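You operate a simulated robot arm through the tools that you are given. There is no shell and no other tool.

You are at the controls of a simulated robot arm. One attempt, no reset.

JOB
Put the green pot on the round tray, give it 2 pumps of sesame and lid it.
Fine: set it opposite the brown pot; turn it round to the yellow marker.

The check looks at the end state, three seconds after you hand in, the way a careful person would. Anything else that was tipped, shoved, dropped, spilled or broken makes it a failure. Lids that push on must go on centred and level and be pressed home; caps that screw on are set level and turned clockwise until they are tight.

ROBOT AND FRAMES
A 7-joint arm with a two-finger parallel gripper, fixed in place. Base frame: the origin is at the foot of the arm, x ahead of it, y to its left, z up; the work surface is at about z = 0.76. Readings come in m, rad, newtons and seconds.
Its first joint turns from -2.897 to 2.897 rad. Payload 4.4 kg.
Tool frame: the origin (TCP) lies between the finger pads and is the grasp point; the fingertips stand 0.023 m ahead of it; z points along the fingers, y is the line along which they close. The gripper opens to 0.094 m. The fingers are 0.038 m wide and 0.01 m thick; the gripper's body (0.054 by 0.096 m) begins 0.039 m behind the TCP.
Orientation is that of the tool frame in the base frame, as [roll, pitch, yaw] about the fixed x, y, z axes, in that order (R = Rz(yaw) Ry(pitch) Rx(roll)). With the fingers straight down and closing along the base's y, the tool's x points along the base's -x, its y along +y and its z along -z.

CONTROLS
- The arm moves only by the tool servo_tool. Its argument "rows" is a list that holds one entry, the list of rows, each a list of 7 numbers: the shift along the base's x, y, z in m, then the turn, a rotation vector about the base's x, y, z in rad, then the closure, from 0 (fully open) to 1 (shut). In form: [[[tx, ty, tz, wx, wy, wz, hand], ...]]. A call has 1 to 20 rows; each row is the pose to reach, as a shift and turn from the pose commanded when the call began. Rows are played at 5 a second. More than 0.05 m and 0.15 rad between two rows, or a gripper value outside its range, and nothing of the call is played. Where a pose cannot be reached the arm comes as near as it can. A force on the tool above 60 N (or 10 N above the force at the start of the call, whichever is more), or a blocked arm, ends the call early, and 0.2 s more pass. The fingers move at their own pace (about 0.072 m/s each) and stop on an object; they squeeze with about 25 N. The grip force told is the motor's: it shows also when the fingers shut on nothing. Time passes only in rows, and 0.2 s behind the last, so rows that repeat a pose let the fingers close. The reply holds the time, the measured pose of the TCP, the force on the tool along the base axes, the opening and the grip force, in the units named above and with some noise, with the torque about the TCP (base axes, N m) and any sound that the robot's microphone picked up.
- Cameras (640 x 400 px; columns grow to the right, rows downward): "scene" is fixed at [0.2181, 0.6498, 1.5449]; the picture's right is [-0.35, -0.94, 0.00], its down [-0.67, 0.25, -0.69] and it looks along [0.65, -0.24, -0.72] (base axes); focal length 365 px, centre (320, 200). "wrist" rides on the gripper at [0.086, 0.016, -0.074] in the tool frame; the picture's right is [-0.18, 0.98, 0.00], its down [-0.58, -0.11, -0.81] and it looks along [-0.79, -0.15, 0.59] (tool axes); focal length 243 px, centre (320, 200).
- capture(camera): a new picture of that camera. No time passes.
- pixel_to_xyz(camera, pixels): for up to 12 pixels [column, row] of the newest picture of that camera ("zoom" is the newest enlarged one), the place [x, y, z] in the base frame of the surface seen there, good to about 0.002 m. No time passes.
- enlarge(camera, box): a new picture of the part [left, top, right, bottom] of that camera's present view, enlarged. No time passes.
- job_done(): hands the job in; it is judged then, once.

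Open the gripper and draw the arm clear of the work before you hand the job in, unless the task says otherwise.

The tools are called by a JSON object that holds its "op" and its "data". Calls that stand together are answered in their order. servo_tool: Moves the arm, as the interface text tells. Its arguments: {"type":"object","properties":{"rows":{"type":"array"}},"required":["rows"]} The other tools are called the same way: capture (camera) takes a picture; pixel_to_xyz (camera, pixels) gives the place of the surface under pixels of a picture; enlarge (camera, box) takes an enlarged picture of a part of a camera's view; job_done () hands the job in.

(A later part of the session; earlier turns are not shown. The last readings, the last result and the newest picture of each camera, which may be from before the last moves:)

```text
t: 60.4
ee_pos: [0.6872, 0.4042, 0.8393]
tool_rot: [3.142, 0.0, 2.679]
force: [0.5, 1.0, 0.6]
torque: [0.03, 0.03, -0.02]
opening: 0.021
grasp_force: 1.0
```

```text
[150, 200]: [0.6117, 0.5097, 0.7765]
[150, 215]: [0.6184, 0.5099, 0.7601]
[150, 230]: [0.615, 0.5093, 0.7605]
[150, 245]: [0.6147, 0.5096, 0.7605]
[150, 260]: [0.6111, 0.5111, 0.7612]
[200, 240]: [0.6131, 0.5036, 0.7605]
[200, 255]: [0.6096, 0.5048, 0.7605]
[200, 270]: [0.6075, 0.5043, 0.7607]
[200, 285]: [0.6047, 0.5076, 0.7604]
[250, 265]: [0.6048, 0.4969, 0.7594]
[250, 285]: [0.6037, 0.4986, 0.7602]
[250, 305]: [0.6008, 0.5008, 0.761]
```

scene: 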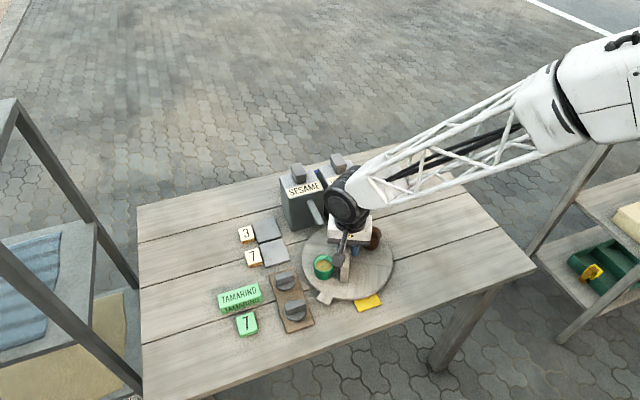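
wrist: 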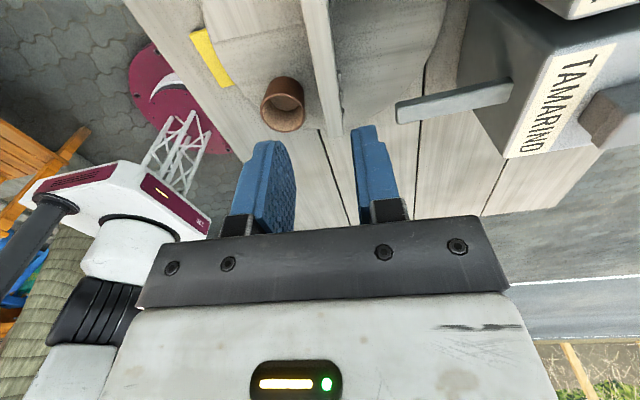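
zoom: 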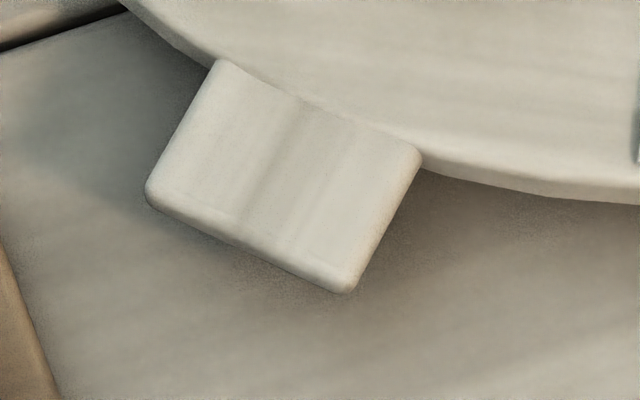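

The tab is only about 5–6 mm thick (z≈0.774–0.780) while the marker top is ≈0.768, so it should pass over. I turn another 0.48 rad and check for any contact with the marker.

{"op": "servo_tool", "data": {"rows": [[[-0.0002, -0.0005, 0, 0, 0, 0.06, 0.78], [-0.0004, -0.0009, 0, 0, 0, 0.12, 0.78], [-0.0006, -0.0014, 0, 0, 0, 0.18, 0.78], [-0.0007, -0.0019, 0, 0, 0, 0.24, 0.78], [-0.0008, -0.0024, 0, 0, 0, 0.3, 0.78], [-0.0009, -0.0029, 0, 0, 0, 0.36, 0.78], [-0.0009, -0.0034, 0, 0, 0, 0.42, 0.78], [-0.0009, -0.0039, 0, 0, 0, 0.48, 0.78]]]}}

{"op": "capture", "data": {"camera": "scene"}}

{"op": "enlarge", "data": {"camera": "scene", "box": [300, 220, 420, 320]}}

```text
t: 62.0
ee_pos: [0.6871, 0.4041, 0.8382]
tool_rot: [3.138, 0.001, 3.1]
force: [13.5, 13.9, -10.4]
torque: [-0.3, 0.24, -1.85]
opening: 0.0308
grasp_force: 45.1
stopped in row 8: the force on the tool passed its limit at 68 N (the readings are from after the stop); the commanded pose is now the measured one
```

```text
taken
```

scene: 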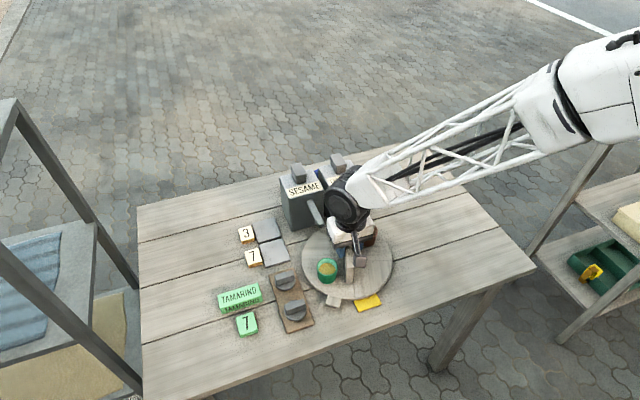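

```text
4.00 times, centred on (360, 270) of scene
```

zoom: 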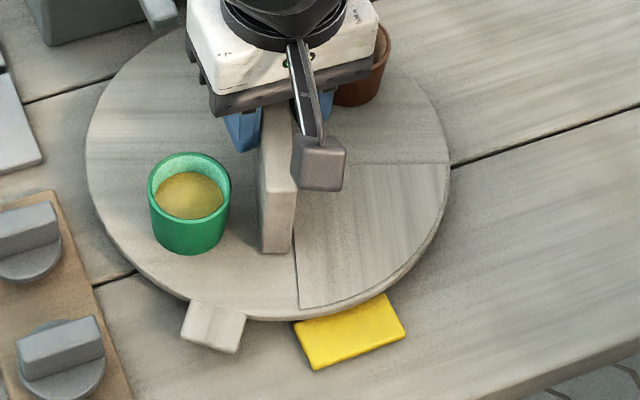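

The turn was stopped at 68 N: the fork was forced open (0.031), so the tray met some resistance before the tab reached the marker. I first measure where wall, tab and pots are, before moving anything.

{"op": "pixel_to_xyz", "data": {"camera": "zoom", "pixels": [[190, 310], [235, 345], [185, 340], [242, 318], [213, 327], [262, 185], [290, 190], [262, 245], [150, 195], [230, 190], [190, 155], [190, 215]]}}

{"op": "capture", "data": {"camera": "wrist"}}

{"op": "enlarge", "data": {"camera": "scene", "box": [320, 200, 400, 270]}}

```text
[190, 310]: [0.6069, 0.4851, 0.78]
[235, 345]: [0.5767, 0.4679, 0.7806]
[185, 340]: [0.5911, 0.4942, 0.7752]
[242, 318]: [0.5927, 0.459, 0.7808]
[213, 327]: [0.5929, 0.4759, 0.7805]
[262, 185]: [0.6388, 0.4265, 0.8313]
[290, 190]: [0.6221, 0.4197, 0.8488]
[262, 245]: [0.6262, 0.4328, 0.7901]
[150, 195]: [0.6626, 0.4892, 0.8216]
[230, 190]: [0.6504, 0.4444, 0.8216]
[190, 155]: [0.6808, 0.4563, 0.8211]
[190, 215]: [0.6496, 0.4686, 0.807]
```

```text
taken
```

wrist: 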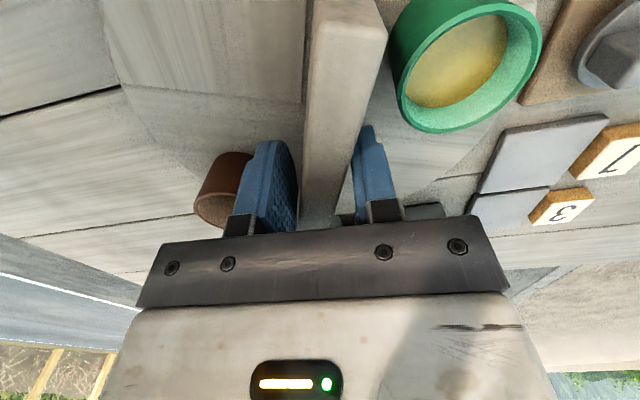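

```text
5.71 times, centred on (360, 235) of scene
```

zoom: 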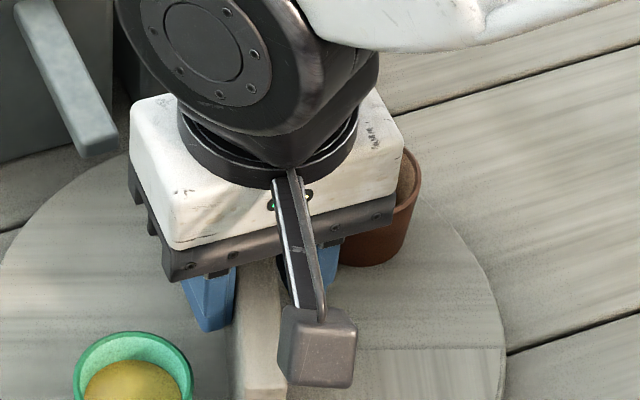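

The tray stopped at a total turn of ≈231° (tab at 142°, green pot at ≈117°) with nothing touching tab or marker, so it looks like the turntable's own end stop. The goal is also reachable clockwise (net −65° from the start). I first relieve the fork: open it and turn the tool back to line up with the wall (160°).

{"op": "servo_tool", "data": {"rows": [[[0, 0, 0, 0, 0, 0, 0.66], [0, 0, 0, 0, 0, -0.1, 0.65], [0, -0.0004, 0, 0, 0, -0.2, 0.65], [-0.0003, -0.0007, 0, 0, 0, -0.307, 0.65], [-0.0003, -0.0007, 0, 0, 0, -0.307, 0.65]]]}}

{"op": "capture", "data": {"camera": "wrist"}}

{"op": "capture", "data": {"camera": "scene"}}

{"op": "enlarge", "data": {"camera": "scene", "box": [290, 210, 420, 320]}}

```text
t: 63.2
ee_pos: [0.6874, 0.4018, 0.8388]
tool_rot: [3.139, 0.002, 2.793]
force: [0.3, -0.3, 0.2]
torque: [0.01, -0.01, 0.0]
opening: 0.0328
grasp_force: 0.0
```

```text
taken
```

wrist: 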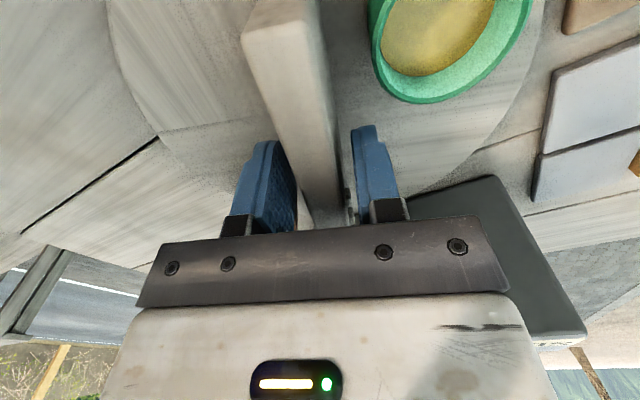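

```text
taken
```

scene: 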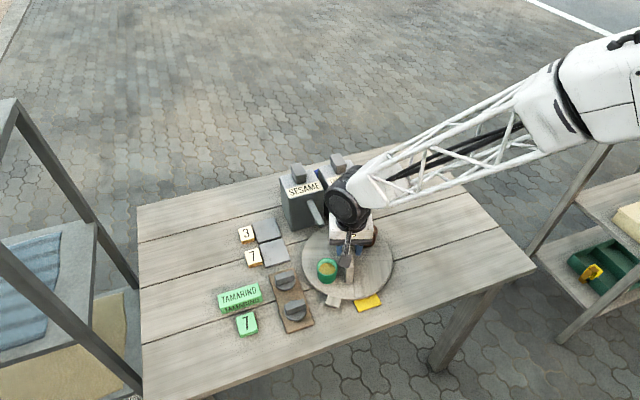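

```text
3.64 times, centred on (355, 265) of scene
```

zoom: 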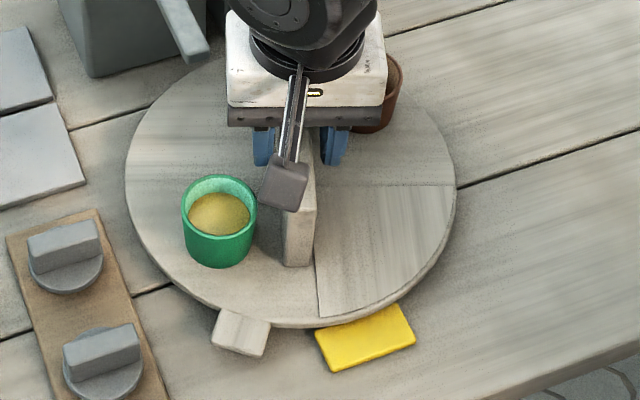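

All is intact and the tool is free of force. Now I close to the loose fork and turn clockwise on the same arc, −1.26 rad.

{"op": "servo_tool", "data": {"rows": [[[0, 0, 0, 0, 0, 0, 0.72], [0, 0, 0, 0, 0, 0, 0.78], [0.0002, 0.0006, 0, 0, 0, -0.07, 0.78], [0.0005, 0.0011, 0, 0, 0, -0.14, 0.78], [0.0008, 0.0016, 0, 0, 0, -0.21, 0.78], [0.0011, 0.0021, 0, 0, 0, -0.28, 0.78], [0.0015, 0.0026, 0, 0, 0, -0.35, 0.78], [0.0019, 0.003, 0, 0, 0, -0.42, 0.78], [0.0023, 0.0034, 0, 0, 0, -0.49, 0.78], [0.0028, 0.0038, 0, 0, 0, -0.56, 0.78], [0.0033, 0.0041, 0, 0, 0, -0.63, 0.78], [0.0038, 0.0045, 0, 0, 0, -0.7, 0.78], [0.0043, 0.0047, 0, 0, 0, -0.77, 0.78], [0.0048, 0.005, 0, 0, 0, -0.84, 0.78], [0.0054, 0.0052, 0, 0, 0, -0.91, 0.78], [0.006, 0.0053, 0, 0, 0, -0.98, 0.78], [0.0065, 0.0055, 0, 0, 0, -1.05, 0.78], [0.0071, 0.0055, 0, 0, 0, -1.12, 0.78], [0.0077, 0.0056, 0, 0, 0, -1.19, 0.78], [0.0083, 0.0056, 0, 0, 0, -1.26, 0.78]]]}}

{"op": "capture", "data": {"camera": "scene"}}

{"op": "enlarge", "data": {"camera": "scene", "box": [280, 190, 420, 310]}}

```text
t: 67.5
ee_pos: [0.6957, 0.406, 0.838]
tool_rot: [3.14, 0.001, 1.531]
force: [-1.5, 0.9, 0.8]
torque: [0.02, 0.06, 0.0]
opening: 0.0212
grasp_force: 0.8
```

```text
taken
```

scene: 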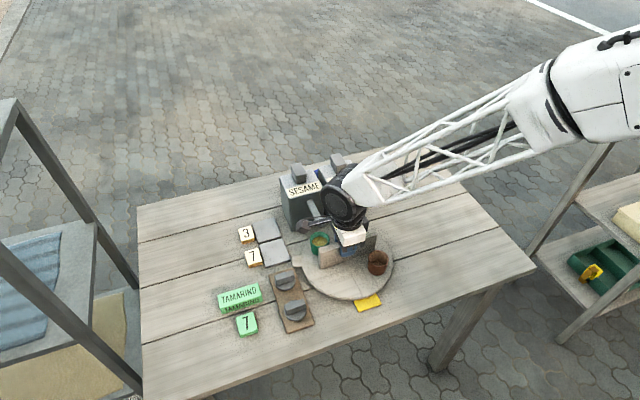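

```text
3.33 times, centred on (350, 250) of scene
```

zoom: 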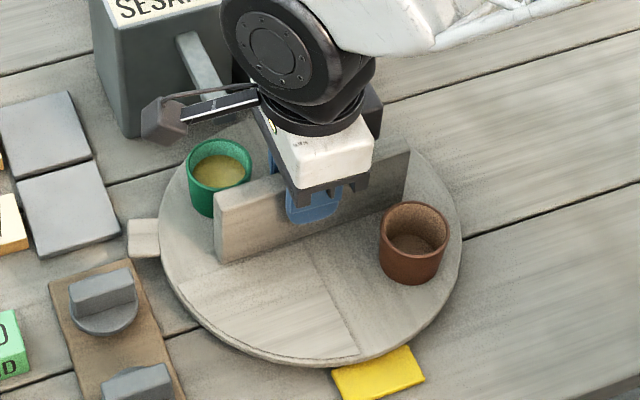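

Clockwise turning works without resistance. The tool is near its useful yaw end, so I open, lift off and flip the tool by +180° for the next stroke (first part now).

{"op": "servo_tool", "data": {"rows": [[[0, 0, 0, 0, 0, 0.04, 0.78], [0, 0, 0, 0, 0, 0.04, 0.65], [0, 0, 0, 0, 0, 0.04, 0.65], [0, 0, 0.025, 0, 0, 0.04, 0.65], [0, 0, 0.06, 0, 0, 0.04, 0.65], [0, 0, 0.095, 0, 0, 0.04, 0.65], [0, 0, 0.095, 0, 0, 0.18, 0.65], [0, 0, 0.095, 0, 0, 0.32, 0.65], [0, 0, 0.095, 0, 0, 0.46, 0.65], [0, 0, 0.095, 0, 0, 0.6, 0.65], [0, 0, 0.095, 0, 0, 0.74, 0.65], [0, 0, 0.095, 0, 0, 0.88, 0.65], [0, 0, 0.095, 0, 0, 1.02, 0.65], [0, 0, 0.095, 0, 0, 1.16, 0.65], [0, 0, 0.095, 0, 0, 1.3, 0.65], [0, 0, 0.095, 0, 0, 1.44, 0.65], [0, 0, 0.095, 0, 0, 1.58, 0.65]]]}}

{"op": "servo_tool", "data": {"rows": [[[0, 0, 0, 0, 0, 0.14, 0.65], [0, 0, 0, 0, 0, 0.28, 0.65], [0, 0, 0, 0, 0, 0.42, 0.65], [0, 0, 0, 0, 0, 0.56, 0.65], [0, 0, 0, 0, 0, 0.7, 0.65], [0, 0, 0, 0, 0, 0.84, 0.65], [0, 0, 0, 0, 0, 0.98, 0.65], [0, 0, 0, 0, 0, 1.12, 0.65], [0, 0, 0, 0, 0, 1.26, 0.65], [0, 0, 0, 0, 0, 1.4, 0.65], [0, 0, 0, 0, 0, 1.54, 0.65], [0, 0, 0, 0, 0, 1.58, 0.65], [0, 0, 0, 0, 0, 1.58, 0.65]]]}}

{"op": "capture", "data": {"camera": "wrist"}}

{"op": "enlarge", "data": {"camera": "wrist", "box": [220, 0, 420, 160]}}

{"op": "capture", "data": {"camera": "scene"}}

```text
t: 71.0
ee_pos: [0.6941, 0.4075, 0.9349]
tool_rot: [3.14, 0.001, 3.115]
force: [0.3, 0.0, -0.3]
torque: [0.02, -0.03, 0.01]
opening: 0.0327
grasp_force: 0.1
```

```text
t: 73.8
ee_pos: [0.6954, 0.4061, 0.9351]
tool_rot: [3.141, 0.001, -1.59]
force: [-0.2, 0.1, -0.6]
torque: [0.01, -0.02, 0.03]
opening: 0.0328
grasp_force: 0.0
```

```text
taken
```

wrist: 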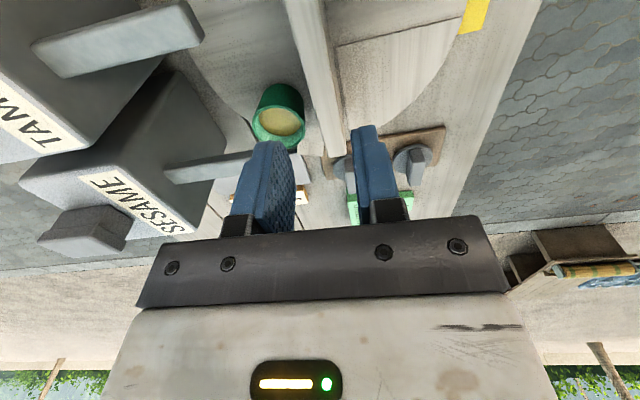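

```text
2.50 times, centred on (320, 80) of wrist
```

zoom: 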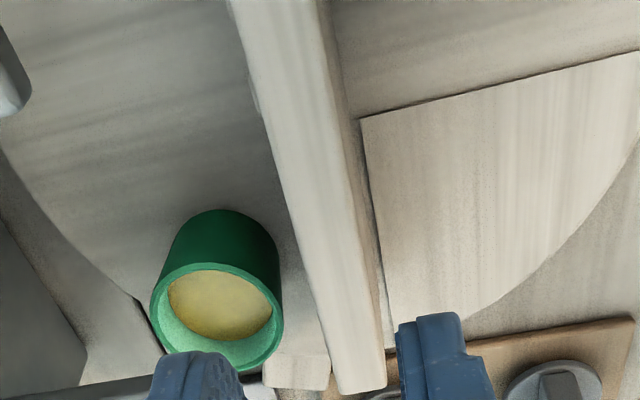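

```text
taken
```

scene: 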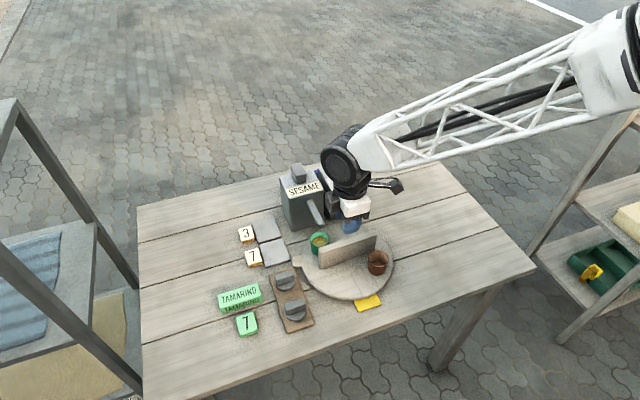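

The tool is flipped (tool x at ≈269°). I measure the wall's top edges in this zoom to align the fork.

{"op": "pixel_to_xyz", "data": {"camera": "zoom", "pixels": [[236, 20], [315, 20], [258, 100], [332, 100], [282, 190], [350, 190], [306, 280], [366, 280], [338, 390], [384, 385], [300, 150], [152, 300]]}}

```text
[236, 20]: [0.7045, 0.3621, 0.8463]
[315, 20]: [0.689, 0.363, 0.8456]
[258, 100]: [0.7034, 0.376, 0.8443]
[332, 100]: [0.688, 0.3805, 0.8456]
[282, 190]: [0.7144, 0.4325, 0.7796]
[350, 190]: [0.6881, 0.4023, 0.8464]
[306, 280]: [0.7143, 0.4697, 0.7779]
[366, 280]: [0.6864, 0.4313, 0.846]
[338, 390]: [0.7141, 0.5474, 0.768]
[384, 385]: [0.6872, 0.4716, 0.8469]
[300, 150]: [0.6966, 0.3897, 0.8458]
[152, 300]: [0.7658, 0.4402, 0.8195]
```

Wall now lies at ≈91°. I align the tool (+0.038 rad), descend around the wall with the wide opening, then narrow the fork and check the force.

{"op": "servo_tool", "data": {"rows": [[[0, 0, -0.03, 0, 0, 0.038, 0.65], [0, 0, -0.06, 0, 0, 0.038, 0.65], [0, 0, -0.095, 0, 0, 0.038, 0.65], [0, 0, -0.095, 0, 0, 0.038, 0.72], [0, 0, -0.095, 0, 0, 0.038, 0.78], [0, 0, -0.095, 0, 0, 0.038, 0.78]]]}}

{"op": "capture", "data": {"camera": "wrist"}}

```text
t: 75.2
ee_pos: [0.6971, 0.407, 0.8388]
tool_rot: [3.14, 0.001, -1.552]
force: [-0.5, -0.5, 0.0]
torque: [-0.05, -0.05, -0.03]
opening: 0.0209
grasp_force: 0.8
```

```text
taken
```

wrist: 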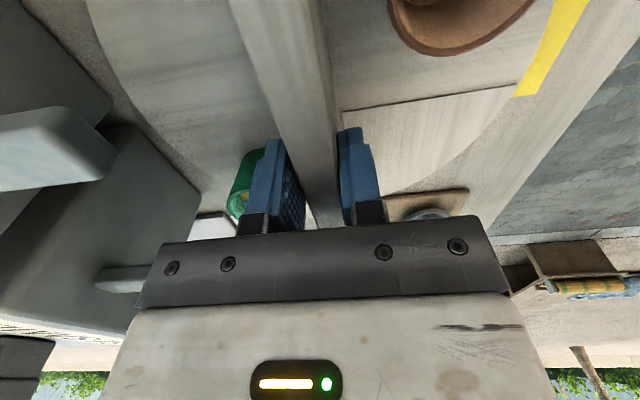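

Fork straddles the wall with no force. I turn clockwise −1.4 rad.

{"op": "servo_tool", "data": {"rows": [[[0.0006, 0, 0, 0, 0, -0.07, 0.78], [0.0012, -0.0001, 0, 0, 0, -0.14, 0.78], [0.0018, -0.0002, 0, 0, 0, -0.21, 0.78], [0.0024, -0.0003, 0, 0, 0, -0.28, 0.78], [0.0029, -0.0005, 0, 0, 0, -0.35, 0.78], [0.0035, -0.0007, 0, 0, 0, -0.42, 0.78], [0.004, -0.0009, 0, 0, 0, -0.49, 0.78], [0.0045, -0.0012, 0, 0, 0, -0.56, 0.78], [0.005, -0.0015, 0, 0, 0, -0.63, 0.78], [0.0055, -0.0019, 0, 0, 0, -0.7, 0.78], [0.006, -0.0023, 0, 0, 0, -0.77, 0.78], [0.0064, -0.0027, 0, 0, 0, -0.84, 0.78], [0.0068, -0.0032, 0, 0, 0, -0.91, 0.78], [0.0071, -0.0036, 0, 0, 0, -0.98, 0.78], [0.0075, -0.0041, 0, 0, 0, -1.05, 0.78], [0.0077, -0.0047, 0, 0, 0, -1.12, 0.78], [0.008, -0.0052, 0, 0, 0, -1.19, 0.78], [0.0082, -0.0058, 0, 0, 0, -1.26, 0.78], [0.0084, -0.0063, 0, 0, 0, -1.33, 0.78], [0.0085, -0.0069, 0, 0, 0, -1.4, 0.78]]]}}

{"op": "capture", "data": {"camera": "scene"}}

{"op": "enlarge", "data": {"camera": "scene", "box": [280, 190, 420, 310]}}

```text
t: 79.5
ee_pos: [0.7044, 0.3999, 0.839]
tool_rot: [3.141, 0.001, -2.953]
force: [0.8, 2.2, 0.1]
torque: [-0.01, 0.01, 0.03]
opening: 0.0212
grasp_force: 0.3
```

```text
taken
```

scene: 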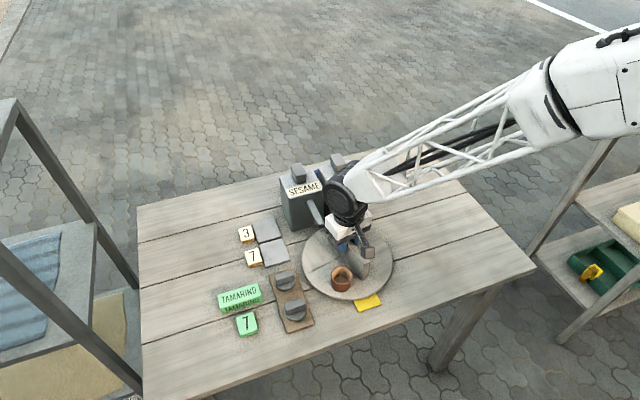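

```text
3.33 times, centred on (350, 250) of scene
```

zoom: 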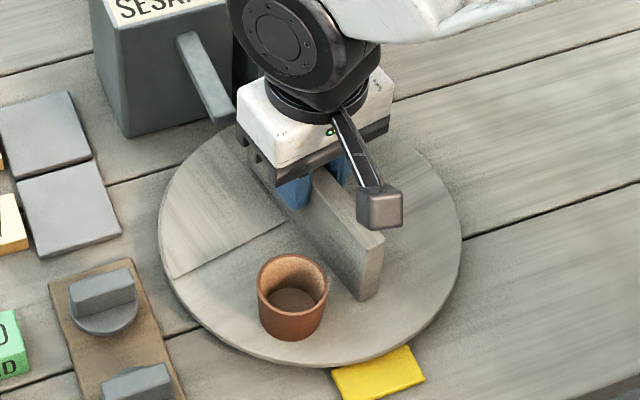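

Still smooth. I continue clockwise another −1.4 rad, which brings the tray back near its original orientation.

{"op": "servo_tool", "data": {"rows": [[[0.0001, -0.0006, 0, 0, 0, -0.07, 0.78], [0.0001, -0.0012, 0, 0, 0, -0.14, 0.78], [0.0001, -0.0018, 0, 0, 0, -0.21, 0.78], [0.0001, -0.0024, 0, 0, 0, -0.28, 0.78], [0, -0.003, 0, 0, 0, -0.35, 0.78], [-0.0001, -0.0035, 0, 0, 0, -0.42, 0.78], [-0.0002, -0.0041, 0, 0, 0, -0.49, 0.78], [-0.0004, -0.0047, 0, 0, 0, -0.56, 0.78], [-0.0007, -0.0052, 0, 0, 0, -0.63, 0.78], [-0.0009, -0.0058, 0, 0, 0, -0.7, 0.78], [-0.0013, -0.0063, 0, 0, 0, -0.77, 0.78], [-0.0016, -0.0067, 0, 0, 0, -0.84, 0.78], [-0.002, -0.0072, 0, 0, 0, -0.91, 0.78], [-0.0024, -0.0076, 0, 0, 0, -0.98, 0.78], [-0.0028, -0.008, 0, 0, 0, -1.05, 0.78], [-0.0033, -0.0084, 0, 0, 0, -1.12, 0.78], [-0.0038, -0.0088, 0, 0, 0, -1.19, 0.78], [-0.0043, -0.0091, 0, 0, 0, -1.26, 0.78], [-0.0048, -0.0093, 0, 0, 0, -1.33, 0.78], [-0.0054, -0.0096, 0, 0, 0, -1.4, 0.78]]]}}

{"op": "capture", "data": {"camera": "scene"}}

{"op": "enlarge", "data": {"camera": "scene", "box": [280, 190, 420, 310]}}

```text
t: 83.7
ee_pos: [0.6982, 0.3908, 0.8399]
tool_rot: [3.141, 0.001, 1.932]
force: [0.5, 0.0, 0.6]
torque: [0.01, 0.01, -0.02]
opening: 0.021
grasp_force: 0.3
```

```text
taken
```

scene: 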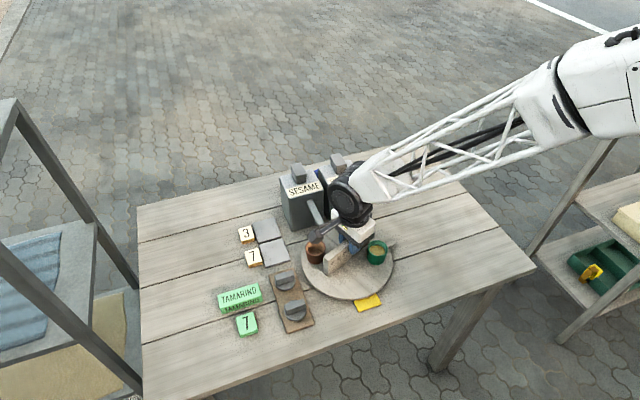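

```text
3.33 times, centred on (350, 250) of scene
```

zoom: 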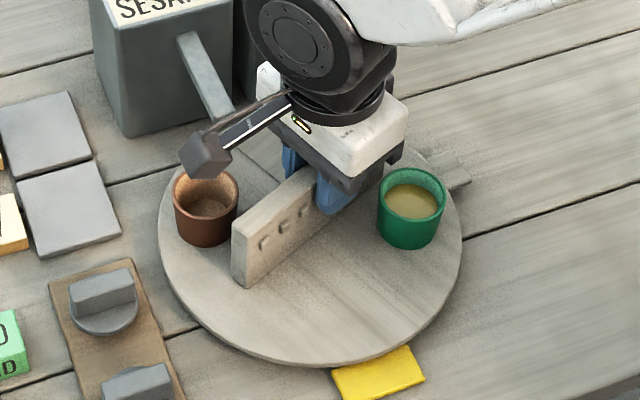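

The tray is back at its starting orientation. I go another −0.42 rad clockwise (new territory), watching force, then release and lift for the last regrip.

{"op": "servo_tool", "data": {"rows": [[[-0.0006, -0.0002, 0, 0, 0, -0.07, 0.78], [-0.0011, -0.0003, 0, 0, 0, -0.14, 0.78], [-0.0017, -0.0005, 0, 0, 0, -0.21, 0.78], [-0.0023, -0.0005, 0, 0, 0, -0.28, 0.78], [-0.0029, -0.0005, 0, 0, 0, -0.35, 0.78], [-0.0035, -0.0005, 0, 0, 0, -0.42, 0.78], [-0.0035, -0.0005, 0, 0, 0, -0.42, 0.78]]]}}

{"op": "capture", "data": {"camera": "scene"}}

{"op": "enlarge", "data": {"camera": "scene", "box": [280, 190, 420, 310]}}

```text
t: 85.2
ee_pos: [0.6955, 0.3899, 0.8387]
tool_rot: [3.139, 0.0, 1.511]
force: [0.5, -1.5, 0.2]
torque: [0.01, 0.0, 0.04]
opening: 0.0212
grasp_force: 0.7
```

```text
taken
```

scene: 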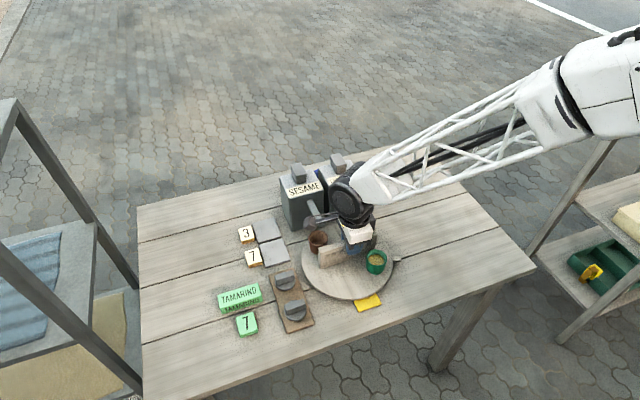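

```text
3.33 times, centred on (350, 250) of scene
```

zoom: 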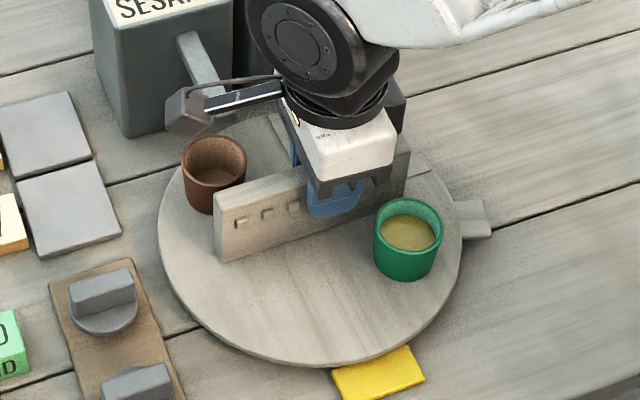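

No resistance. I relax, open, lift and flip the tool +180° again for the last part of the turn.

{"op": "servo_tool", "data": {"rows": [[[0, 0, 0, 0, 0, 0.04, 0.78], [0, 0, 0, 0, 0, 0.04, 0.65], [0, 0, 0, 0, 0, 0.04, 0.65], [0, 0, 0.025, 0, 0, 0.04, 0.65], [0, 0, 0.06, 0, 0, 0.04, 0.65], [0, 0, 0.095, 0, 0, 0.04, 0.65], [0, 0, 0.095, 0, 0, 0.18, 0.65], [0, 0, 0.095, 0, 0, 0.32, 0.65], [0, 0, 0.095, 0, 0, 0.46, 0.65], [0, 0, 0.095, 0, 0, 0.6, 0.65], [0, 0, 0.095, 0, 0, 0.74, 0.65], [0, 0, 0.095, 0, 0, 0.88, 0.65], [0, 0, 0.095, 0, 0, 1.02, 0.65], [0, 0, 0.095, 0, 0, 1.16, 0.65], [0, 0, 0.095, 0, 0, 1.3, 0.65], [0, 0, 0.095, 0, 0, 1.44, 0.65], [0, 0, 0.095, 0, 0, 1.58, 0.65]]]}}

{"op": "servo_tool", "data": {"rows": [[[0, 0, 0, 0, 0, 0.14, 0.65], [0, 0, 0, 0, 0, 0.28, 0.65], [0, 0, 0, 0, 0, 0.42, 0.65], [0, 0, 0, 0, 0, 0.56, 0.65], [0, 0, 0, 0, 0, 0.7, 0.65], [0, 0, 0, 0, 0, 0.84, 0.65], [0, 0, 0, 0, 0, 0.98, 0.65], [0, 0, 0, 0, 0, 1.12, 0.65], [0, 0, 0, 0, 0, 1.26, 0.65], [0, 0, 0, 0, 0, 1.4, 0.65], [0, 0, 0, 0, 0, 1.54, 0.65], [0, 0, 0, 0, 0, 1.58, 0.65], [0, 0, 0, 0, 0, 1.58, 0.65]]]}}

{"op": "capture", "data": {"camera": "wrist"}}

{"op": "enlarge", "data": {"camera": "wrist", "box": [220, 0, 420, 160]}}

{"op": "capture", "data": {"camera": "scene"}}

```text
t: 88.8
ee_pos: [0.6947, 0.3898, 0.9348]
tool_rot: [3.14, 0.002, 3.093]
force: [-0.2, -0.4, 0.5]
torque: [0.03, -0.02, 0.0]
opening: 0.0327
grasp_force: 0.0
```

```text
t: 91.7
ee_pos: [0.696, 0.3885, 0.9337]
tool_rot: [3.139, 0.002, -1.611]
force: [-0.2, 0.0, 0.1]
torque: [0.01, 0.03, 0.0]
opening: 0.0328
grasp_force: 0.0
```

```text
taken
```

wrist: 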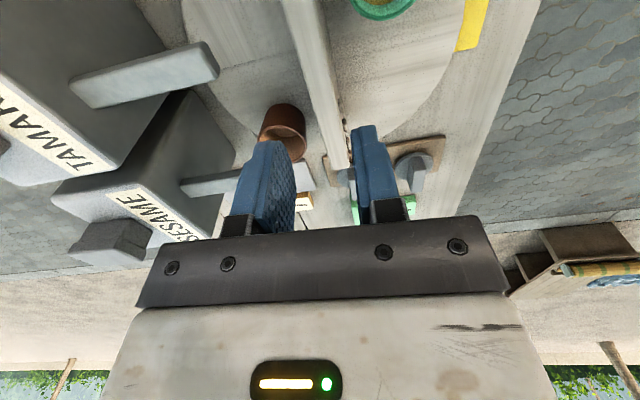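

```text
2.50 times, centred on (320, 80) of wrist
```

zoom: 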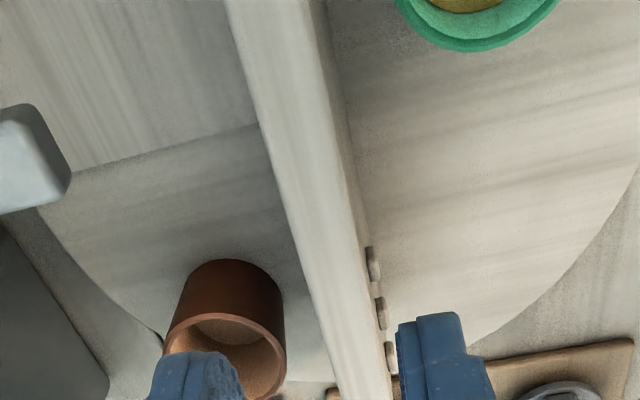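

```text
taken
```

scene: 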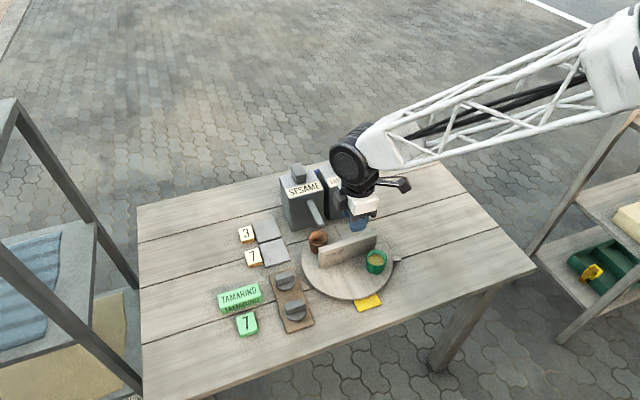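

{"op": "pixel_to_xyz", "data": {"camera": "zoom", "pixels": [[236, 30], [312, 30], [258, 100], [328, 100], [280, 180], [342, 180], [310, 290], [365, 290], [320, 340], [372, 340], [265, 130], [330, 130]]}}

```text
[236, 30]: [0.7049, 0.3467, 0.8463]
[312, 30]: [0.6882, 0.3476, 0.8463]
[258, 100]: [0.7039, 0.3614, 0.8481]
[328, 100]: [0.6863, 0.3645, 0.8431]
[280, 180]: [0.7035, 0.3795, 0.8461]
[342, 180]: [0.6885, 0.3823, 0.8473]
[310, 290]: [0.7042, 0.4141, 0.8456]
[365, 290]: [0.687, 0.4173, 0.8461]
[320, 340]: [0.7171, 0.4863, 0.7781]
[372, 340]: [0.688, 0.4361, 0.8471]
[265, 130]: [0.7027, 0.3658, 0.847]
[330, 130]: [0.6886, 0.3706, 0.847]
```

Wall is at ≈90.3°, x≈0.6955; green pot now ≈226°, needing about −46.5° more. I align (+0.045 rad), descend and narrow the fork.

{"op": "servo_tool", "data": {"rows": [[[0, 0, -0.03, 0, 0, 0.045, 0.65], [0, 0, -0.06, 0, 0, 0.045, 0.65], [0, 0, -0.095, 0, 0, 0.045, 0.65], [0, 0, -0.095, 0, 0, 0.045, 0.72], [0, 0, -0.095, 0, 0, 0.045, 0.78], [0, 0, -0.095, 0, 0, 0.045, 0.78]]]}}

{"op": "servo_tool", "data": {"rows": [[[-0.0005, 0, 0, 0, 0, -0.06, 0.78], [-0.001, 0.0001, 0, 0, 0, -0.12, 0.78], [-0.0015, 0.0001, 0, 0, 0, -0.18, 0.78], [-0.002, 0.0002, 0, 0, 0, -0.24, 0.78], [-0.0025, 0.0004, 0, 0, 0, -0.3, 0.78], [-0.003, 0.0005, 0, 0, 0, -0.36, 0.78], [-0.0035, 0.0007, 0, 0, 0, -0.42, 0.78], [-0.0039, 0.0009, 0, 0, 0, -0.48, 0.78], [-0.0044, 0.0012, 0, 0, 0, -0.54, 0.78], [-0.0048, 0.0015, 0, 0, 0, -0.6, 0.78], [-0.0052, 0.0018, 0, 0, 0, -0.66, 0.78], [-0.0056, 0.0021, 0, 0, 0, -0.72, 0.78], [-0.0056, 0.0021, 0, 0, 0, -0.72, 0.78]]]}}

{"op": "capture", "data": {"camera": "scene"}}

{"op": "enlarge", "data": {"camera": "scene", "box": [280, 200, 420, 320]}}

```text
t: 93.0
ee_pos: [0.6936, 0.3915, 0.8398]
tool_rot: [3.141, 0.003, -1.566]
force: [-0.3, -0.2, 1.2]
torque: [0.02, -0.01, 0.03]
opening: 0.0208
grasp_force: 0.1
```

```text
t: 95.8
ee_pos: [0.6886, 0.3927, 0.8394]
tool_rot: [3.139, 0.002, -2.287]
force: [1.1, 0.2, 0.2]
torque: [-0.04, -0.02, 0.01]
opening: 0.021
grasp_force: 0.5
```

```text
taken
```

scene: 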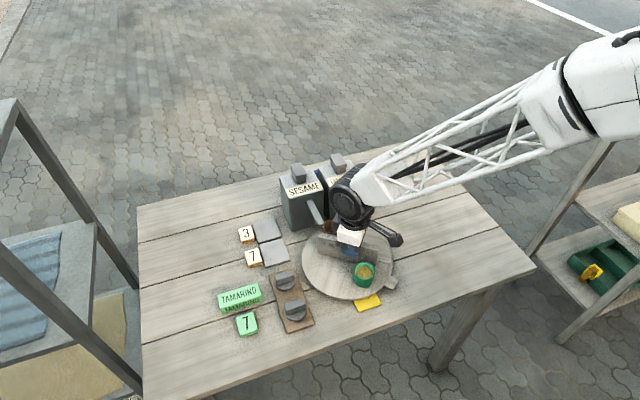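

```text
3.33 times, centred on (350, 260) of scene
```

zoom: 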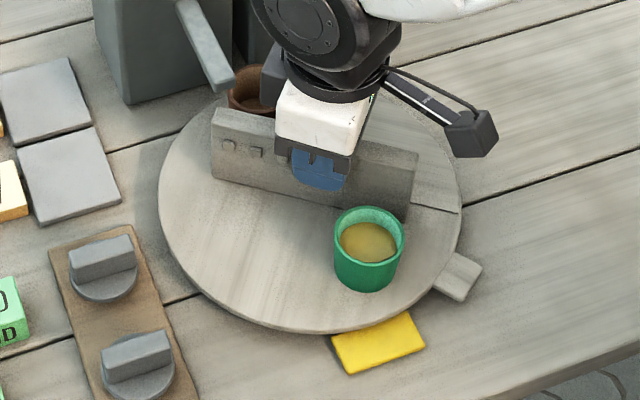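

The green pot is approaching the marker side. I measure its rim and the marker to compute the remaining angle.

{"op": "pixel_to_xyz", "data": {"camera": "zoom", "pixels": [[335, 232], [404, 238], [370, 208], [345, 215], [395, 217], [342, 252], [338, 342], [410, 318], [345, 368], [420, 345], [378, 343], [460, 275]]}}

```text
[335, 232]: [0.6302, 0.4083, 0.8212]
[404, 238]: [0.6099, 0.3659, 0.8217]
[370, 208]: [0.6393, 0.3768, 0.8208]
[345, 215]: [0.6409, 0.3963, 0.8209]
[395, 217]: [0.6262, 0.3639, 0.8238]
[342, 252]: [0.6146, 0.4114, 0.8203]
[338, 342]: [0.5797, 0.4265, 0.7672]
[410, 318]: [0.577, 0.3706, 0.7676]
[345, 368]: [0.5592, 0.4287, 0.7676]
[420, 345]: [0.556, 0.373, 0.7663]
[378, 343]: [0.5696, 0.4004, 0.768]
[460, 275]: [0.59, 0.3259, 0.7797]
```

Green rim centre is (0.6195, 0.388) → angle ≈188°, marker centre (0.568, 0.3997) → ≈179.5°. I turn −0.15 rad more.

{"op": "servo_tool", "data": {"rows": [[[-0.0003, 0.0003, 0, 0, 0, -0.05, 0.78], [-0.0006, 0.0006, 0, 0, 0, -0.1, 0.78], [-0.0009, 0.0009, 0, 0, 0, -0.15, 0.78], [-0.0009, 0.0009, 0, 0, 0, -0.15, 0.78]]]}}

{"op": "capture", "data": {"camera": "scene"}}

{"op": "enlarge", "data": {"camera": "scene", "box": [280, 200, 420, 320]}}

{"op": "pixel_to_xyz", "data": {"camera": "zoom", "pixels": [[325, 237], [394, 242], [360, 214], [335, 222], [385, 222], [332, 257], [338, 342], [410, 318], [345, 368], [420, 345], [378, 343], [460, 285]]}}

```text
t: 96.8
ee_pos: [0.6883, 0.3924, 0.8398]
tool_rot: [3.14, 0.003, -2.436]
force: [-2.6, 1.9, -1.0]
torque: [-0.06, 0.01, 0.05]
opening: 0.0218
grasp_force: 1.7
```

```text
taken
```

scene: 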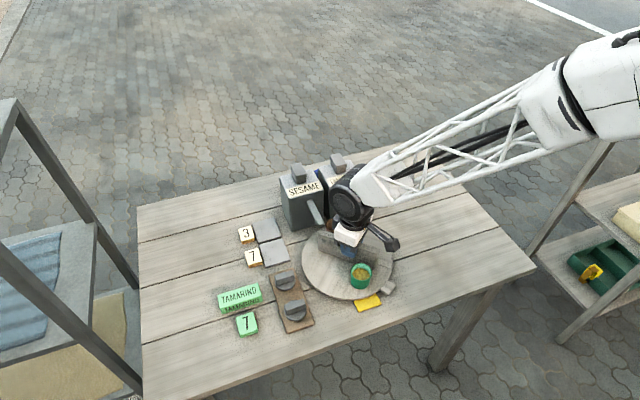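

```text
3.33 times, centred on (350, 260) of scene
```

zoom: 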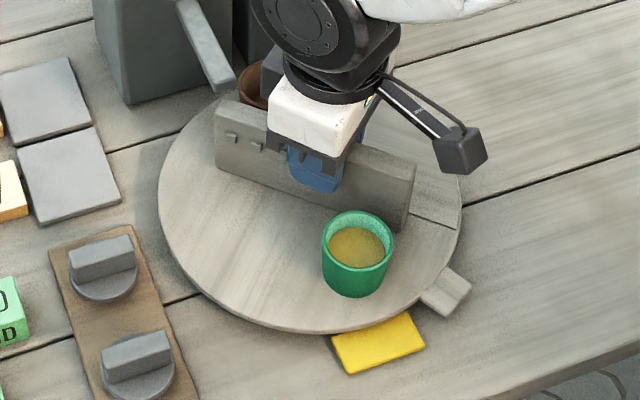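

```text
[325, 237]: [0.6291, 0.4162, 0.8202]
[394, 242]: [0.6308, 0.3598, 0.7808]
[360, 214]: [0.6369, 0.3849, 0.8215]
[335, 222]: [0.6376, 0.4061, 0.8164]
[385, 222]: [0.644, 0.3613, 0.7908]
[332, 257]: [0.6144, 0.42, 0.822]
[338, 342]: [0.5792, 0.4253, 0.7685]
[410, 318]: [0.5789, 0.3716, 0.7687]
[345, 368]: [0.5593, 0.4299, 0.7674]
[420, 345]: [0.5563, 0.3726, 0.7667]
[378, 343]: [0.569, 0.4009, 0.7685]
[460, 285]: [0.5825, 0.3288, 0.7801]
```

Green rim centre now (0.6165, 0.3965) → ≈181.5°. A last −0.035 rad puts it at the marker's centre; then I relax, open and lift off.

{"op": "servo_tool", "data": {"rows": [[[-0.0001, 0.0001, 0, 0, 0, -0.02, 0.78], [-0.0002, 0.0002, 0, 0, 0, -0.036, 0.78], [-0.0002, 0.0002, 0, 0, 0, -0.036, 0.78], [-0.0002, 0.0002, 0, 0, 0, 0.01, 0.78], [-0.0002, 0.0002, 0, 0, 0, 0.01, 0.65], [-0.0002, 0.0002, 0, 0, 0, 0.01, 0.65], [-0.0002, 0.0002, 0.025, 0, 0, 0.01, 0.65], [-0.0002, 0.0002, 0.06, 0, 0, 0.01, 0.65], [-0.0002, 0.0002, 0.11, 0, 0, 0.01, 0.65], [-0.0002, 0.0002, 0.15, 0, 0, 0.01, 0.65]]]}}

{"op": "capture", "data": {"camera": "scene"}}

{"op": "enlarge", "data": {"camera": "scene", "box": [280, 200, 420, 320]}}

```text
t: 99.0
ee_pos: [0.6869, 0.3948, 0.9885]
tool_rot: [3.139, 0.0, -2.426]
force: [0.0, -0.7, -0.1]
torque: [-0.01, 0.01, 0.02]
opening: 0.0328
grasp_force: 0.0
```

```text
taken
```

scene: 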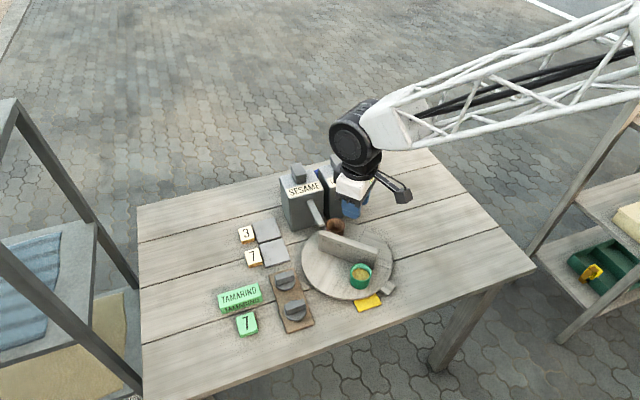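

```text
3.33 times, centred on (350, 260) of scene
```

zoom: 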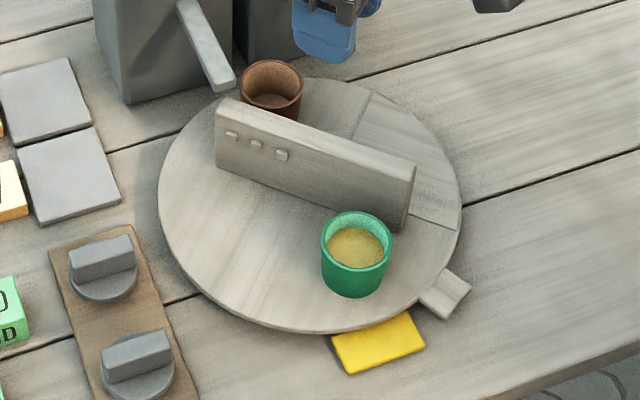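

The view is clear: green pot in front of the marker, brown across the wall. I measure rims, rim of tray and marker to verify.

{"op": "pixel_to_xyz", "data": {"camera": "zoom", "pixels": [[323, 238], [389, 240], [356, 213], [332, 222], [382, 223], [330, 258], [242, 85], [301, 90], [270, 61], [250, 68], [294, 70], [272, 78]]}}

{"op": "pixel_to_xyz", "data": {"camera": "zoom", "pixels": [[160, 190], [190, 280], [260, 320], [340, 330], [455, 180], [440, 150], [380, 100], [215, 105], [222, 100], [408, 165], [413, 180], [225, 108]]}}

```text
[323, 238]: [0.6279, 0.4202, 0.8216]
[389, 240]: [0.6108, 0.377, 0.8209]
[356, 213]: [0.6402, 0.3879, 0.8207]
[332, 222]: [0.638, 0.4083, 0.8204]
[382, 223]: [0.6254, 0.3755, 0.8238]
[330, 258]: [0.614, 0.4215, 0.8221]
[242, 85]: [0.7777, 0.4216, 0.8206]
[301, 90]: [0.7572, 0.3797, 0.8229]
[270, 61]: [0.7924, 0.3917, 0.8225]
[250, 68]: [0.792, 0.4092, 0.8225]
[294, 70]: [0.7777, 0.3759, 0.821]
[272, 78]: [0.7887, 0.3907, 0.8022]
```

```text
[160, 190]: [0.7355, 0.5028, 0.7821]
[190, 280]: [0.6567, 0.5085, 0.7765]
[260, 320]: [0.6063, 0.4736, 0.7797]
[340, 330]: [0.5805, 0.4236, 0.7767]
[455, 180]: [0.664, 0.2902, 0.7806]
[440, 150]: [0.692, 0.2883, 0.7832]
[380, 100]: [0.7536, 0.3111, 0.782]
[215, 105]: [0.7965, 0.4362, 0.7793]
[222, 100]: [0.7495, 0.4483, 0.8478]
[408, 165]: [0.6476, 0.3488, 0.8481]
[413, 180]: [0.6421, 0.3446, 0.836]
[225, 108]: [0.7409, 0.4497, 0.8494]
```

Verified: green (0.618, 0.3985) and brown (0.770, 0.399) are diametrically opposite and green is at 180°, the marker at 179.5°. Next, the lid: I move over the lids with tool x turned to 270° so the fingers will close across the bar, and look closely.

{"op": "servo_tool", "data": {"rows": [[[-0.006, 0.013, -0.004, 0, 0, 0.107, 0.5], [-0.012, 0.026, -0.009, 0, 0, 0.214, 0.4], [-0.018, 0.039, -0.014, 0, 0, 0.321, 0.4], [-0.024, 0.052, -0.019, 0, 0, 0.428, 0.4], [-0.03, 0.065, -0.024, 0, 0, 0.535, 0.4], [-0.036, 0.078, -0.029, 0, 0, 0.642, 0.4], [-0.042, 0.091, -0.034, 0, 0, 0.749, 0.4], [-0.048, 0.105, -0.038, 0, 0, 0.855, 0.4], [-0.048, 0.105, -0.038, 0, 0, 0.855, 0.4]]]}}

{"op": "capture", "data": {"camera": "wrist"}}

{"op": "enlarge", "data": {"camera": "wrist", "box": [220, 30, 420, 180]}}

```text
t: 101.0
ee_pos: [0.6402, 0.4978, 0.9514]
tool_rot: [3.139, 0.001, -1.57]
force: [-0.4, 0.1, 0.1]
torque: [-0.01, 0.0, 0.01]
opening: 0.0564
grasp_force: 0.1
```

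```text
taken
```

wrist: 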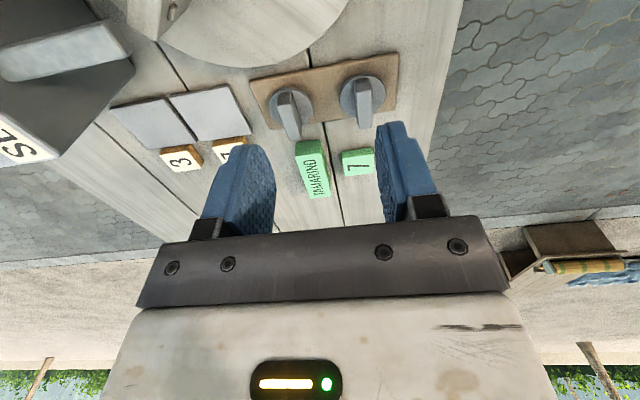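

```text
2.67 times, centred on (320, 105) of wrist
```

zoom: 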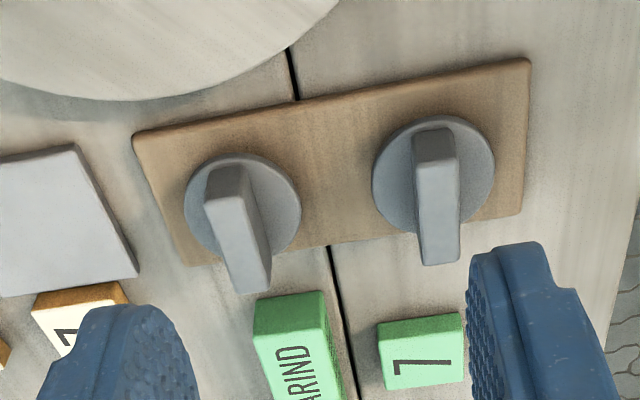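

Both lids are visible, left at (243,215) and right at (433,185) in the zoom. I measure disc extents and bars for each to compare sizes.

{"op": "pixel_to_xyz", "data": {"camera": "zoom", "pixels": [[187, 205], [299, 205], [245, 157], [205, 205], [245, 200], [232, 165], [245, 290], [268, 285], [228, 240], [255, 240], [280, 175], [195, 235]]}}

{"op": "pixel_to_xyz", "data": {"camera": "zoom", "pixels": [[375, 175], [492, 175], [433, 119], [413, 165], [457, 160], [435, 132], [424, 262], [459, 260], [420, 210], [458, 210], [470, 135], [385, 205]]}}

```text
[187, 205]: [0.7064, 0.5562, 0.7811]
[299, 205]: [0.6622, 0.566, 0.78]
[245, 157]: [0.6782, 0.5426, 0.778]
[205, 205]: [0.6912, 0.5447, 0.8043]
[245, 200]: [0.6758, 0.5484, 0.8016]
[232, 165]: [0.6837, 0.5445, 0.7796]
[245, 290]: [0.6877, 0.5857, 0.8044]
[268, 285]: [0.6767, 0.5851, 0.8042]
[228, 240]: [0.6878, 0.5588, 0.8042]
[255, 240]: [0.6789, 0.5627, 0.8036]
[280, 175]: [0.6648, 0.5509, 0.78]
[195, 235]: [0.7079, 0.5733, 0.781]
```

```text
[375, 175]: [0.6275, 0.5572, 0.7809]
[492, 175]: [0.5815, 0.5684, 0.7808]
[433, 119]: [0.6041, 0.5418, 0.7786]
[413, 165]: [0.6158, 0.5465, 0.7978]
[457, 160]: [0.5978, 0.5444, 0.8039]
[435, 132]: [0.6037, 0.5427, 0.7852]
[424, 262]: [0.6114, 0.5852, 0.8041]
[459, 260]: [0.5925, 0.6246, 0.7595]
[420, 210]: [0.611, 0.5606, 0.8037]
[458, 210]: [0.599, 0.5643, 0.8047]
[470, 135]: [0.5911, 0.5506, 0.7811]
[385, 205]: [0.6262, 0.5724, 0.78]
```

Both lids are the same size (R≈0.0238) and slip over the 0.045 m pot. I'll take the nearer one at (0.605, 0.565): move over it and descend to z≈0.86 first.

{"op": "servo_tool", "data": {"rows": [[[-0.012, 0.022, 0, 0, 0, 0, 0.5], [-0.024, 0.044, 0, 0, 0, 0, 0.55], [-0.035, 0.065, 0, 0, 0, 0, 0.55], [-0.035, 0.065, -0.03, 0, 0, 0, 0.55], [-0.035, 0.065, -0.06, 0, 0, 0, 0.55], [-0.035, 0.065, -0.09, 0, 0, 0, 0.55], [-0.035, 0.065, -0.09, 0, 0, 0, 0.55]]]}}

{"op": "capture", "data": {"camera": "wrist"}}

{"op": "capture", "data": {"camera": "scene"}}

{"op": "enlarge", "data": {"camera": "wrist", "box": [240, 60, 400, 180]}}

```text
t: 102.7
ee_pos: [0.6056, 0.5635, 0.8614]
tool_rot: [3.139, 0.0, -1.572]
force: [0.4, 0.5, 0.4]
torque: [-0.02, 0.02, -0.04]
opening: 0.0422
grasp_force: 0.1
```

```text
taken
```

wrist: 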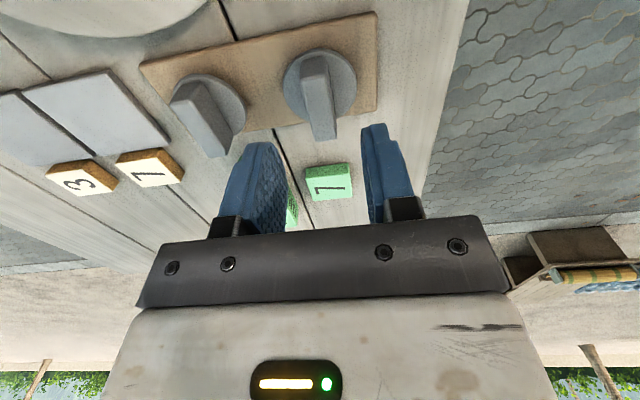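

```text
taken
```

scene: 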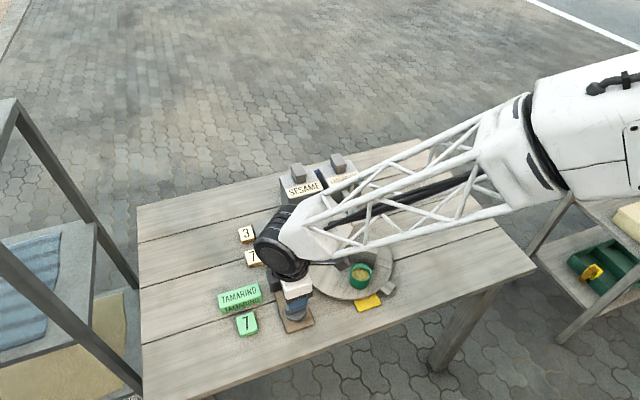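

```text
3.33 times, centred on (320, 120) of wrist
```

zoom: 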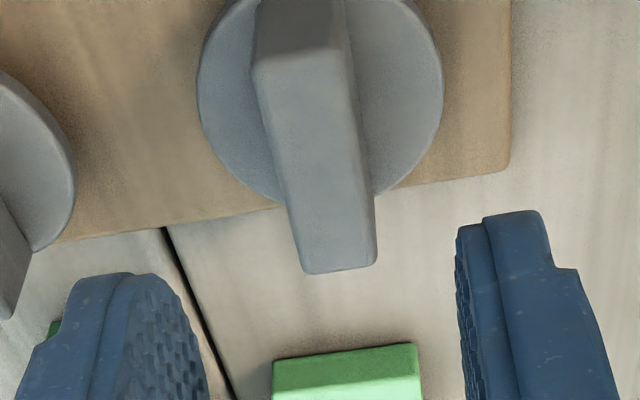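

The bar is between the fingers (zoom columns ~255–375; fingers at ~200 and ~460). I measure bar ends and disc edges for fine centring.

{"op": "pixel_to_xyz", "data": {"camera": "zoom", "pixels": [[258, 60], [350, 55], [290, 205], [372, 195], [305, 268], [374, 262], [300, 55], [340, 265], [205, 120], [438, 105], [240, 180], [400, 175]]}}

```text
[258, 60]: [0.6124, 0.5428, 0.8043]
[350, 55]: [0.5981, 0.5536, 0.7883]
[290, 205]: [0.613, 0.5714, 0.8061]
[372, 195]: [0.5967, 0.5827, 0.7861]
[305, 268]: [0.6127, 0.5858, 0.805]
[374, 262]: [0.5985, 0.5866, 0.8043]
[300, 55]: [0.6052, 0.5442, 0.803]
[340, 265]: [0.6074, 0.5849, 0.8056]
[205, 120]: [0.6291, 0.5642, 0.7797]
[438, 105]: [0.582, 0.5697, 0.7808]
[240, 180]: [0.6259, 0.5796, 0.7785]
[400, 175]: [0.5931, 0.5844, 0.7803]
```

Bar centre (0.6055, 0.5645) matches the tool. I descend to TCP z≈0.808 and close on the bar.

{"op": "servo_tool", "data": {"rows": [[[0.0003, -0.0005, -0.02, 0, 0, 0, 0.55], [0.0003, -0.0005, -0.04, 0, 0, 0, 0.55], [0.0003, -0.0005, -0.05, 0, 0, 0, 0.55], [0.0003, -0.0005, -0.052, 0, 0, 0, 0.55], [0.0003, -0.0005, -0.052, 0, 0, 0, 0.7], [0.0003, -0.0005, -0.052, 0, 0, 0, 0.85], [0.0003, -0.0005, -0.052, 0, 0, 0, 0.95], [0.0003, -0.0005, -0.052, 0, 0, 0, 0.95]]]}}

{"op": "capture", "data": {"camera": "wrist"}}

```text
t: 104.5
ee_pos: [0.6072, 0.5633, 0.8087]
tool_rot: [3.14, 0.0, -1.573]
force: [0.3, 0.2, 1.1]
torque: [-0.03, 0.0, -0.03]
opening: 0.0148
grasp_force: 24.6
```

```text
taken
```

wrist: 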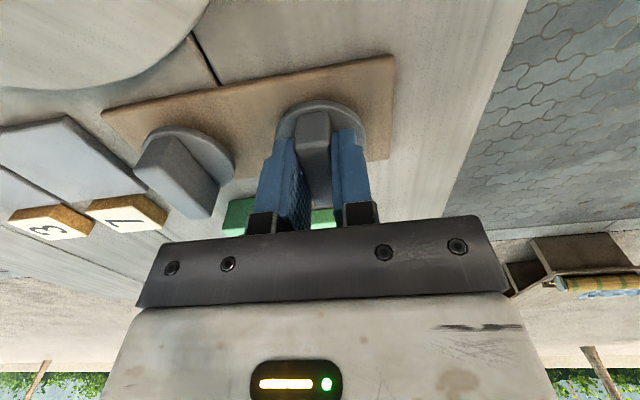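

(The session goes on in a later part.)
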